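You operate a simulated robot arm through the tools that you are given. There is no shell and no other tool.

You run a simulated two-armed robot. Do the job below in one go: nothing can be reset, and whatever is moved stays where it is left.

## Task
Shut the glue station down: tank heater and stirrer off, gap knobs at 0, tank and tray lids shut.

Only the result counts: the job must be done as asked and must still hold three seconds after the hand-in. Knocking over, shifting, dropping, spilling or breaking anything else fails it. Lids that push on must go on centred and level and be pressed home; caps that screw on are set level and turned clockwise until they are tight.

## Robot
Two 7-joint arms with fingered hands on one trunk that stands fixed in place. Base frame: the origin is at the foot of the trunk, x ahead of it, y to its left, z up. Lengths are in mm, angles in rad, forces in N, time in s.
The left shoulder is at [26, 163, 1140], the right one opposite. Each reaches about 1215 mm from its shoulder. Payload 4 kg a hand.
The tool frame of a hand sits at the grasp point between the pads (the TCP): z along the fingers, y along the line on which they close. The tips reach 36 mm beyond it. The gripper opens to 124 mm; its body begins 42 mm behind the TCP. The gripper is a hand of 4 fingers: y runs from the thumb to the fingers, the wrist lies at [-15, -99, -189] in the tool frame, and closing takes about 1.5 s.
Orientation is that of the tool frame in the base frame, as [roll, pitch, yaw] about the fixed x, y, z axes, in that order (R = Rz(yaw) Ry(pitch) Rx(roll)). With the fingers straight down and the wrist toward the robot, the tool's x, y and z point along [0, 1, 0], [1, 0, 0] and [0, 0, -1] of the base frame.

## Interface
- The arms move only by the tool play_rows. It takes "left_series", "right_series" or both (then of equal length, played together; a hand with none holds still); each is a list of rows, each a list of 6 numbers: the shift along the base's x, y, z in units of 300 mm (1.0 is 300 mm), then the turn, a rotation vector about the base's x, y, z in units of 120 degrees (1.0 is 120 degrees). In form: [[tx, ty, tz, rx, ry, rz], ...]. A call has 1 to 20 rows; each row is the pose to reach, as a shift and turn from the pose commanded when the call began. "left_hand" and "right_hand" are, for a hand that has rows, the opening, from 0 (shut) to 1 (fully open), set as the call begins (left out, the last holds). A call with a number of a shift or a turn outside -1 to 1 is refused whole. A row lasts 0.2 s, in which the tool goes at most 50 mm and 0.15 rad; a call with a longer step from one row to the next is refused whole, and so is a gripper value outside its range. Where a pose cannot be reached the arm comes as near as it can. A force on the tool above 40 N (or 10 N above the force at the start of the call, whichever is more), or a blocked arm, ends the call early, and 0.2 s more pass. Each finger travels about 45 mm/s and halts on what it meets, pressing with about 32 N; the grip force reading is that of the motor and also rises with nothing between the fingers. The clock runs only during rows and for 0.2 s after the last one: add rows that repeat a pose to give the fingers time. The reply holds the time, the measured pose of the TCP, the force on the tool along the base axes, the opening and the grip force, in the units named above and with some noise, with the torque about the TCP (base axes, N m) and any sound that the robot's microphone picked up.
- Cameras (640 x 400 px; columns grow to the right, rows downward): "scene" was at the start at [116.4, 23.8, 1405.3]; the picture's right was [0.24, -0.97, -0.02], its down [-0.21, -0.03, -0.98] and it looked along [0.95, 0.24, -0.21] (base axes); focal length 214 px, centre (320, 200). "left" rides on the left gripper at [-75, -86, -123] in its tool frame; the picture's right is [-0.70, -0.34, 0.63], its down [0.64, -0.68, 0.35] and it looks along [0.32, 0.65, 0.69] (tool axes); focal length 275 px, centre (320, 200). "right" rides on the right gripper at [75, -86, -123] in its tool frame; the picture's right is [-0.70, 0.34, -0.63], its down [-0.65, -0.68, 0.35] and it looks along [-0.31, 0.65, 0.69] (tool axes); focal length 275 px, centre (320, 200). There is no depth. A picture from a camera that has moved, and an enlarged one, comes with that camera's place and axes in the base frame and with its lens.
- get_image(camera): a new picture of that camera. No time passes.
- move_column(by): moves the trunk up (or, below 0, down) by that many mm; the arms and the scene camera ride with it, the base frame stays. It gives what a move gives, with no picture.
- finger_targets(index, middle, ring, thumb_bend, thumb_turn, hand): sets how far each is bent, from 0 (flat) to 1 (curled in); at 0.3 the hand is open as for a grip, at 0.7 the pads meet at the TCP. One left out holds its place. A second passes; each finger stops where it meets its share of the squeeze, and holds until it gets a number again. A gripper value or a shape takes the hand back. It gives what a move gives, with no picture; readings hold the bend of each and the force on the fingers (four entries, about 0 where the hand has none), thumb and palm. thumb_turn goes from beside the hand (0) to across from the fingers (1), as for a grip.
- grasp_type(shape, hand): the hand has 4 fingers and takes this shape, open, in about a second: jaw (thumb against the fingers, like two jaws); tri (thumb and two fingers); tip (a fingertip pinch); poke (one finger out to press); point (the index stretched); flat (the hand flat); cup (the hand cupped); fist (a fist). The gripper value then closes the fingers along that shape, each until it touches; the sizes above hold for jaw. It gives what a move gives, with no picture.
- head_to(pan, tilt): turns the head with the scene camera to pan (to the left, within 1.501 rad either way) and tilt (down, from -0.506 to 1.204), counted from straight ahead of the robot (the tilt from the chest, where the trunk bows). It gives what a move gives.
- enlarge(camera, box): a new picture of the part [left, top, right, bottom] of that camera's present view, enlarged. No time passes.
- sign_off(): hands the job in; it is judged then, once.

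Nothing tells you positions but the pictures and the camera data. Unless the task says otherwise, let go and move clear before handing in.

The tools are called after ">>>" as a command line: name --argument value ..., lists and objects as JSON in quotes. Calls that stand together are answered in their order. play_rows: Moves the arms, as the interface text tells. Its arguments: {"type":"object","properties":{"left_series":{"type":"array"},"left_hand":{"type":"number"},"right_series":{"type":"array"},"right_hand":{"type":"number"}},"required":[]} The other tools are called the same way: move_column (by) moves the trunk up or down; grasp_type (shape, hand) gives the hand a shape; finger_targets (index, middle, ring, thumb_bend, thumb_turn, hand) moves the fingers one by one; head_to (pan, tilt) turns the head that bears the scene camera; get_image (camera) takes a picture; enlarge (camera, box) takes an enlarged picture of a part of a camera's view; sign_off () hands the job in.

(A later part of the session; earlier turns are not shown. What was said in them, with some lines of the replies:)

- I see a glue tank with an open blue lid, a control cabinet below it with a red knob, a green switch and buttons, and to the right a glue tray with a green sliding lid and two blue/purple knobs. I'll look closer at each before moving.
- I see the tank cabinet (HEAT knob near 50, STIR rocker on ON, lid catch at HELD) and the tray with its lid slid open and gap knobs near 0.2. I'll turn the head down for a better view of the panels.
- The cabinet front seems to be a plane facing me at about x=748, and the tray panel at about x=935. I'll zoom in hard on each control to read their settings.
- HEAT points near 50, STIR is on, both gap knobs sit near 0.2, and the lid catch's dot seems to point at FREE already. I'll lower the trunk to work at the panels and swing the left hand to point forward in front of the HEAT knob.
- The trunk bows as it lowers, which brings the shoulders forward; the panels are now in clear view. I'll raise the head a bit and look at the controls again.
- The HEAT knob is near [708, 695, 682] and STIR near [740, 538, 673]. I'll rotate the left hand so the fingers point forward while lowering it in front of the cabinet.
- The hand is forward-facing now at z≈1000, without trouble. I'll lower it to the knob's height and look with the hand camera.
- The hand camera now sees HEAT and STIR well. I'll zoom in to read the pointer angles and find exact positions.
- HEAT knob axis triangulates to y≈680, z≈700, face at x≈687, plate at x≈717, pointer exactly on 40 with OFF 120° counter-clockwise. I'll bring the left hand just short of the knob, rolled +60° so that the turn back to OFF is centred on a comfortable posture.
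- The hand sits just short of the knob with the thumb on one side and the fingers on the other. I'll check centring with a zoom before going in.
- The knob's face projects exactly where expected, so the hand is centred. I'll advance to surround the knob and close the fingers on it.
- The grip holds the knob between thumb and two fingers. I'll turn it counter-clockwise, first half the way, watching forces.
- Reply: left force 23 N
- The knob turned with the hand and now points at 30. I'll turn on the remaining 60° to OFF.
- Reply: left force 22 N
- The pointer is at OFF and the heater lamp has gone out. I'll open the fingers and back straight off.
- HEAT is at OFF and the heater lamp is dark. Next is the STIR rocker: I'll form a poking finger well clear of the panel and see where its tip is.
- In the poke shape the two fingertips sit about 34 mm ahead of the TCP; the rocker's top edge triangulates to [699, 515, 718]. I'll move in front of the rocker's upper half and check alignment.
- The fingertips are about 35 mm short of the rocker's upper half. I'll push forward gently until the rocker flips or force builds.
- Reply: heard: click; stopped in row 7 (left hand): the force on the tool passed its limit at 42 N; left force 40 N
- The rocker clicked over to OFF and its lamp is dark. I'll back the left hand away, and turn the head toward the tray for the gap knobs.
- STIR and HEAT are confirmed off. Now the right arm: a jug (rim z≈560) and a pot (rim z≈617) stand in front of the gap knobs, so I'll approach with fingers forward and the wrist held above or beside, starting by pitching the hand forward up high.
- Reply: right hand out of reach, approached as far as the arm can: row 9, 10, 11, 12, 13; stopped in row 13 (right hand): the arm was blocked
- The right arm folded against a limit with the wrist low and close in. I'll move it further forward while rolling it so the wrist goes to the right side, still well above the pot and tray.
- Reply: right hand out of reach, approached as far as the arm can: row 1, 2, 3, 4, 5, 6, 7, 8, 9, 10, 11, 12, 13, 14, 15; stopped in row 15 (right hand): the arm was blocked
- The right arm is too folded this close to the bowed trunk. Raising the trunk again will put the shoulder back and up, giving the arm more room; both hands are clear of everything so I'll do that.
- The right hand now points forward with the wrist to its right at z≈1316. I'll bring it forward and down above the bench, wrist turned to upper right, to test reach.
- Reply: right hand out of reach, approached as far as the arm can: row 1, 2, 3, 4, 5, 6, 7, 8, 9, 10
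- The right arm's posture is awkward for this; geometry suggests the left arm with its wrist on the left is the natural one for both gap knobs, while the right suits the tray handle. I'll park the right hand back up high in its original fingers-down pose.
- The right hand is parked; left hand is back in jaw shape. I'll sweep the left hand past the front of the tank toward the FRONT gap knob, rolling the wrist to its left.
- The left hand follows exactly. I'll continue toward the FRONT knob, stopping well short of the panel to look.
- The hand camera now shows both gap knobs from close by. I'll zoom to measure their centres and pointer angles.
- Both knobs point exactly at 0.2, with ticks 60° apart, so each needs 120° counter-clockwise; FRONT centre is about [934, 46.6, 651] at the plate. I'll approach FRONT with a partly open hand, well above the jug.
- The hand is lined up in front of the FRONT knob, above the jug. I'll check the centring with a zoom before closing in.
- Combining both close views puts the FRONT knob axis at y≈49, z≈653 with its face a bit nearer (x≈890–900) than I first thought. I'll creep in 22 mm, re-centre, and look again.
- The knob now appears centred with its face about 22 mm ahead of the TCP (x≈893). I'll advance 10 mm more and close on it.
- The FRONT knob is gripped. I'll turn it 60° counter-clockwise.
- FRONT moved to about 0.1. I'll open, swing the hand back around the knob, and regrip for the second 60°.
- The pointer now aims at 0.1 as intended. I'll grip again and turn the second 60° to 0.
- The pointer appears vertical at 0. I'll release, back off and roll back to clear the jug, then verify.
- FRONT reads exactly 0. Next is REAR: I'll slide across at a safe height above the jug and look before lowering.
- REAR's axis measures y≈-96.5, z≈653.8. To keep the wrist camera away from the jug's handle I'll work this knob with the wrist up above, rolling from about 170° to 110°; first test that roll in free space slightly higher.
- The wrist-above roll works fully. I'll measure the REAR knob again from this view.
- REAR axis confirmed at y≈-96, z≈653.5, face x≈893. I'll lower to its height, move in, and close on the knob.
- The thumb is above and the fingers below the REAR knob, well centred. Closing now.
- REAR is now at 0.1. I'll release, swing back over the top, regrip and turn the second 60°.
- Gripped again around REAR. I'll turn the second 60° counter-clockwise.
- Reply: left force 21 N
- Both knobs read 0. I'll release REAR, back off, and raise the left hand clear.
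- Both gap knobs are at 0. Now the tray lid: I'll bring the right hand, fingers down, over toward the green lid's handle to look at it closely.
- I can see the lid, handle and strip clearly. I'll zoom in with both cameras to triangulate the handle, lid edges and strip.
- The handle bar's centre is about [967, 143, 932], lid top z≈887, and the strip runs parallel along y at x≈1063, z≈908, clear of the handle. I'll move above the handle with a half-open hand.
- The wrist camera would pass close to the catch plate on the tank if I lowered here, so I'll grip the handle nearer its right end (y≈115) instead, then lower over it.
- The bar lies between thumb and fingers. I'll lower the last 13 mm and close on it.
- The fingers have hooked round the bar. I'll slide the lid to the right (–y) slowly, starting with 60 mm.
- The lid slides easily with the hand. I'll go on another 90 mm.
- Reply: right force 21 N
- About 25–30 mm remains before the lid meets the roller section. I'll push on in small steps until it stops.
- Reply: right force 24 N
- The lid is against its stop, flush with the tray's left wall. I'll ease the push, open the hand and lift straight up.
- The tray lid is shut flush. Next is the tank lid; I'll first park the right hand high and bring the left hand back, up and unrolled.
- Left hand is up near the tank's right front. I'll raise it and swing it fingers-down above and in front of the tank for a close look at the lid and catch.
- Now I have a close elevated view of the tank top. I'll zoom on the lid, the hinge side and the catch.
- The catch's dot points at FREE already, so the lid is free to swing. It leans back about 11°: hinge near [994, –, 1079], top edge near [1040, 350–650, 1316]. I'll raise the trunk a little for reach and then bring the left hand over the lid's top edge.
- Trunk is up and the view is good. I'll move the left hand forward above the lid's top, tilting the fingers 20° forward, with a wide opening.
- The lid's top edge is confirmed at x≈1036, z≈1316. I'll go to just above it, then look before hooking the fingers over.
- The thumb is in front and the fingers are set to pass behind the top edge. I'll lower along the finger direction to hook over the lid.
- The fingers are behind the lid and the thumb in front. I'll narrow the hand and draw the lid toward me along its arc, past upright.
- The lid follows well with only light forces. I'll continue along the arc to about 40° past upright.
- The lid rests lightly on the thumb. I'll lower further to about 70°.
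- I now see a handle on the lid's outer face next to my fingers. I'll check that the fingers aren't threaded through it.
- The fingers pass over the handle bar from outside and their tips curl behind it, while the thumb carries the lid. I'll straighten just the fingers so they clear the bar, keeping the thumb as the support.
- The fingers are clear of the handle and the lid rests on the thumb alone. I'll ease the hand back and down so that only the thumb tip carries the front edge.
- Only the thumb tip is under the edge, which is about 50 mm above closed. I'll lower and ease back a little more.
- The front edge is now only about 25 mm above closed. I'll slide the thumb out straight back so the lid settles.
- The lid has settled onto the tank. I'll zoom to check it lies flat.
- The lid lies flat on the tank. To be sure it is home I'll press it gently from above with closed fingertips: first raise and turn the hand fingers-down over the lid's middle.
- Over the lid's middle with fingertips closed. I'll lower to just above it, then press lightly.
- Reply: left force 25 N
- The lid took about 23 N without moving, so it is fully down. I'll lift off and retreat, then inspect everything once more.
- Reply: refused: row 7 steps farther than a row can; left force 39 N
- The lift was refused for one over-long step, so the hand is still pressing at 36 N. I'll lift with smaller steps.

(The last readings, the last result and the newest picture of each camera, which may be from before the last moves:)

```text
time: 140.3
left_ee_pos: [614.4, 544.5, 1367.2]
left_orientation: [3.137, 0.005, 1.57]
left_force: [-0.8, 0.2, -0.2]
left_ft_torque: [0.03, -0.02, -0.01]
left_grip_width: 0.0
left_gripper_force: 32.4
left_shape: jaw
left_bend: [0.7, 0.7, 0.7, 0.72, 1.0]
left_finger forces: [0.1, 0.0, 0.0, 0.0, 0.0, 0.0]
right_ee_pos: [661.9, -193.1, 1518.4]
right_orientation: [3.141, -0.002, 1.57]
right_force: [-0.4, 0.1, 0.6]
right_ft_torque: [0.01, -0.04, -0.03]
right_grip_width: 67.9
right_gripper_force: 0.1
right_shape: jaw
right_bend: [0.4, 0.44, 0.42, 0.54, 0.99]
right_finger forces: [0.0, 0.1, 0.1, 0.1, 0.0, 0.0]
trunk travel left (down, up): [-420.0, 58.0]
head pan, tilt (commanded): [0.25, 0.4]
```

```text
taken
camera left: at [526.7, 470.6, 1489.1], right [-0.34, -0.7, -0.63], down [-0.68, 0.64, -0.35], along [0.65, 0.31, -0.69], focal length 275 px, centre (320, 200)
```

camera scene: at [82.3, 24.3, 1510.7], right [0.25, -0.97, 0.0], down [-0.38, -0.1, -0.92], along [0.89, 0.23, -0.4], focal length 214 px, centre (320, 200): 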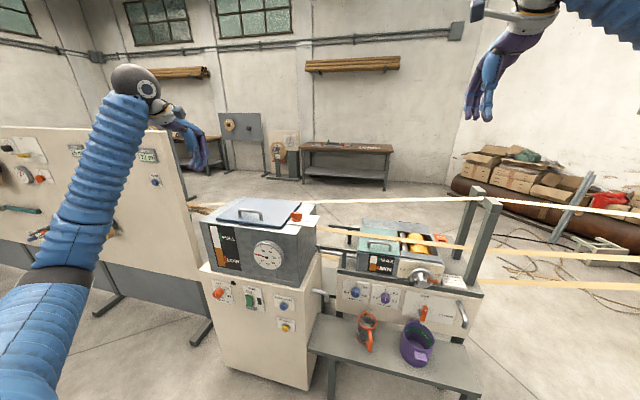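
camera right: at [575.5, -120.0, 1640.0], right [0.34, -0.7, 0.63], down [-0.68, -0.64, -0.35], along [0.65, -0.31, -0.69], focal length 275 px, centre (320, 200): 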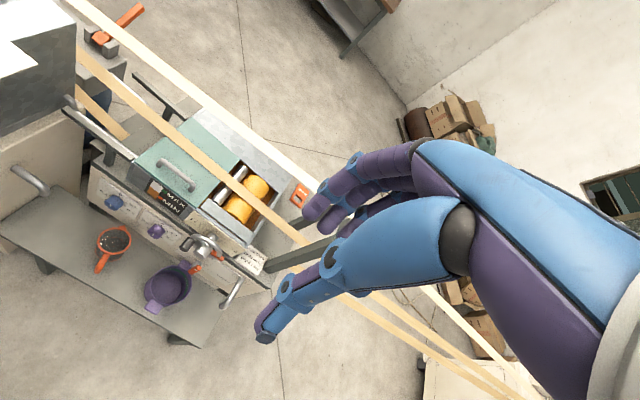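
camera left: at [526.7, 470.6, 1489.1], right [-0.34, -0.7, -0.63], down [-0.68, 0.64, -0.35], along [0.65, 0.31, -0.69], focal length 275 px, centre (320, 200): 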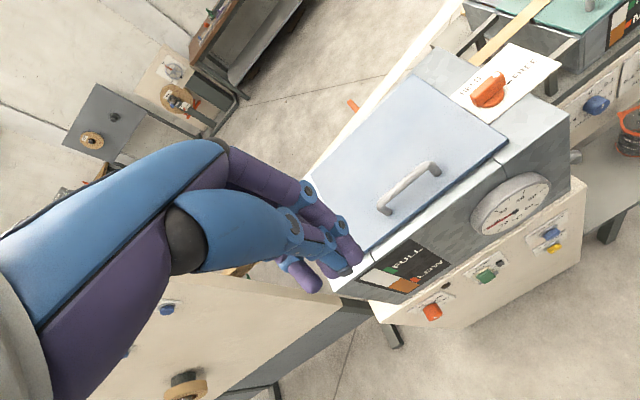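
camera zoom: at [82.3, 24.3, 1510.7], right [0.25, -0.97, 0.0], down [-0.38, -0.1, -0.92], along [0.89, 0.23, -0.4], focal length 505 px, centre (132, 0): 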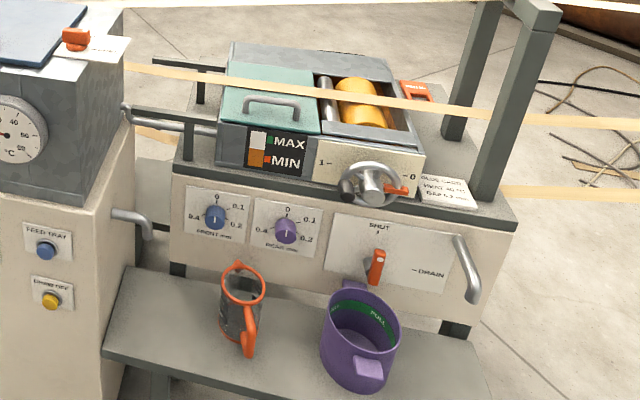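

Everything looks right. I'll take a last close look at the tray lid's seating and each control.

>>> enlarge --camera "scene" --box '[350, 210, 440, 280]'

>>> enlarge --camera "scene" --box '[205, 275, 305, 325]'

>>> enlarge --camera "scene" --box '[340, 275, 420, 320]'

>>> enlarge --camera "right" --box '[90, 90, 310, 280]'

```text
5.71 times, centred on (395, 245) of scene
camera zoom: at [82.3, 24.3, 1510.7], right [0.25, -0.97, 0.0], down [-0.38, -0.1, -0.92], along [0.89, 0.23, -0.4], focal length 1226 px, centre (-109, -57)
```

zoom: 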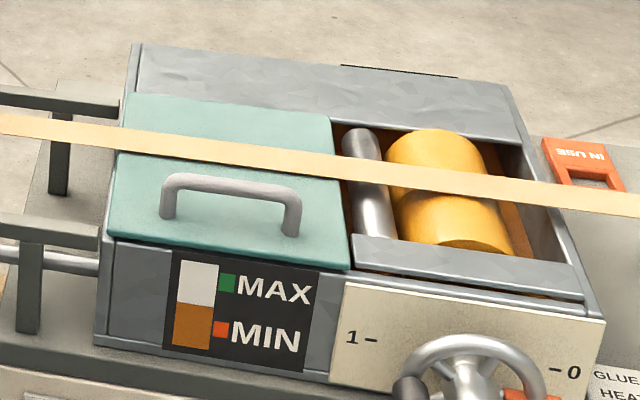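

```text
6.40 times, centred on (255, 300) of scene
camera zoom: at [82.3, 24.3, 1510.7], right [0.25, -0.97, 0.0], down [-0.38, -0.1, -0.92], along [0.89, 0.23, -0.4], focal length 1373 px, centre (736, -440)
```

zoom: 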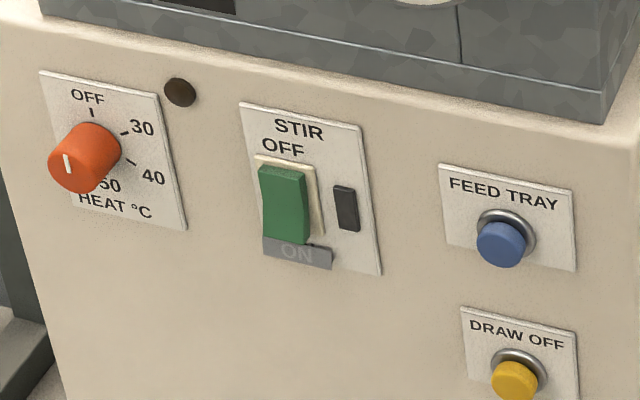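

```text
8.00 times, centred on (380, 298) of scene
camera zoom: at [82.3, 24.3, 1510.7], right [0.25, -0.97, 0.0], down [-0.38, -0.1, -0.92], along [0.89, 0.23, -0.4], focal length 1716 px, centre (-160, -580)
```

zoom: 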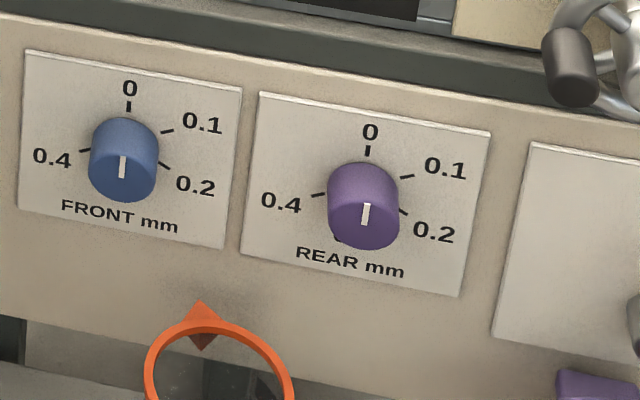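

```text
2.11 times, centred on (200, 185) of right
camera zoom: at [575.2, -118.3, 1640.3], right [0.33, -0.7, 0.63], down [-0.68, -0.64, -0.35], along [0.65, -0.31, -0.69], focal length 580 px, centre (573, 232)
```

zoom: 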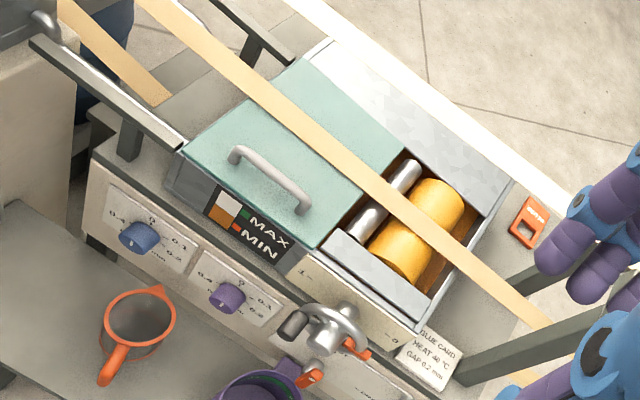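

All controls read as wanted. I'll do one tight zoom on the three pointers to confirm alignment with their marks.

>>> enlarge --camera "scene" --box '[347, 283, 367, 303]'

>>> enlarge --camera "scene" --box '[376, 287, 396, 307]'

>>> enlarge --camera "scene" --box '[209, 285, 235, 311]'

```text
16.00 times, centred on (357, 293) of scene
camera zoom: at [82.3, 24.3, 1510.7], right [0.25, -0.97, 0.0], down [-0.38, -0.1, -0.92], along [0.89, 0.23, -0.4], focal length 3432 px, centre (-272, -1288)
```

zoom: 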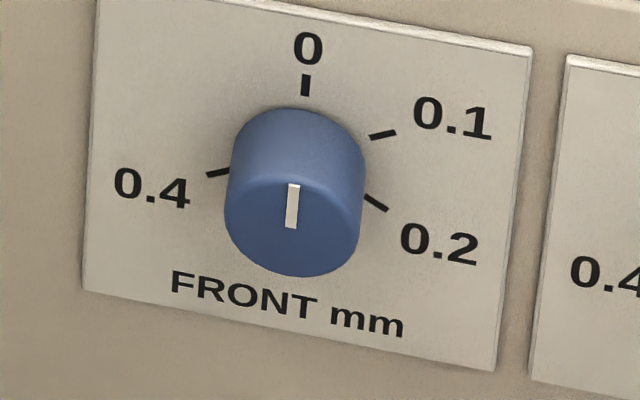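

```text
16.00 times, centred on (386, 297) of scene
camera zoom: at [82.3, 24.3, 1510.7], right [0.25, -0.97, 0.0], down [-0.38, -0.1, -0.92], along [0.89, 0.23, -0.4], focal length 3432 px, centre (-736, -1352)
```

zoom: 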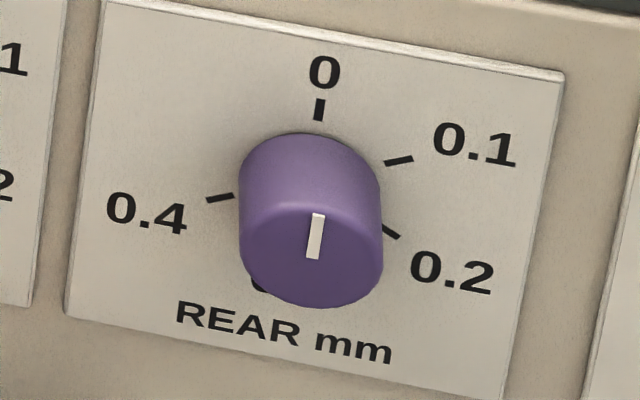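

```text
15.38 times, centred on (222, 298) of scene
camera zoom: at [82.3, 24.3, 1510.7], right [0.25, -0.97, 0.0], down [-0.38, -0.1, -0.92], along [0.89, 0.23, -0.4], focal length 3300 px, centre (1828, -1308)
```

zoom: 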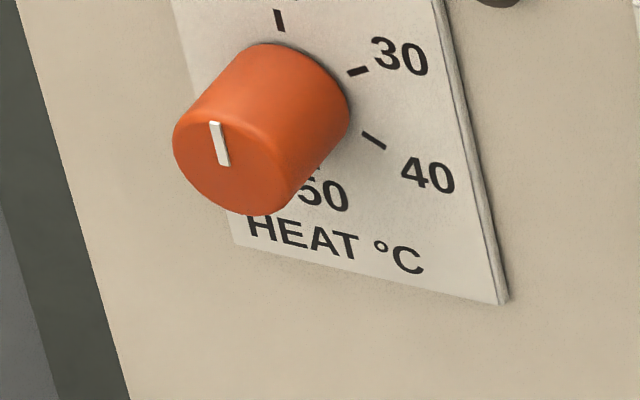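

Heater and stirrer are off (both lamps dark), and FRONT and REAR point squarely at 0. The tank and tray lids are shut, nothing else has moved, and both hands are clear. Handing in.

>>> sign_off

```text
The job is handed in.
```

The glue station is shut down and handed in, and I saw nothing else knocked or shifted.

- **Tank heater:** the HEAT knob points at OFF and its lamp is out.
- **Stirrer:** the STIR rocker clicked to OFF and its lamp is out.
- **Gap knobs:** FRONT and REAR both point at 0.
- **Tray lid:** slid right until it met its stop, flush with the tray's left wall. A small gap remains between its right edge and the metal bar beside the roller.
- **Tank lid:** lowered by hand, with about a 25 mm drop at the end, then pressed down. It lies flat and did not move under the press. I left its catch at FREE, which is where it already pointed.

Both hands are clear of the station.
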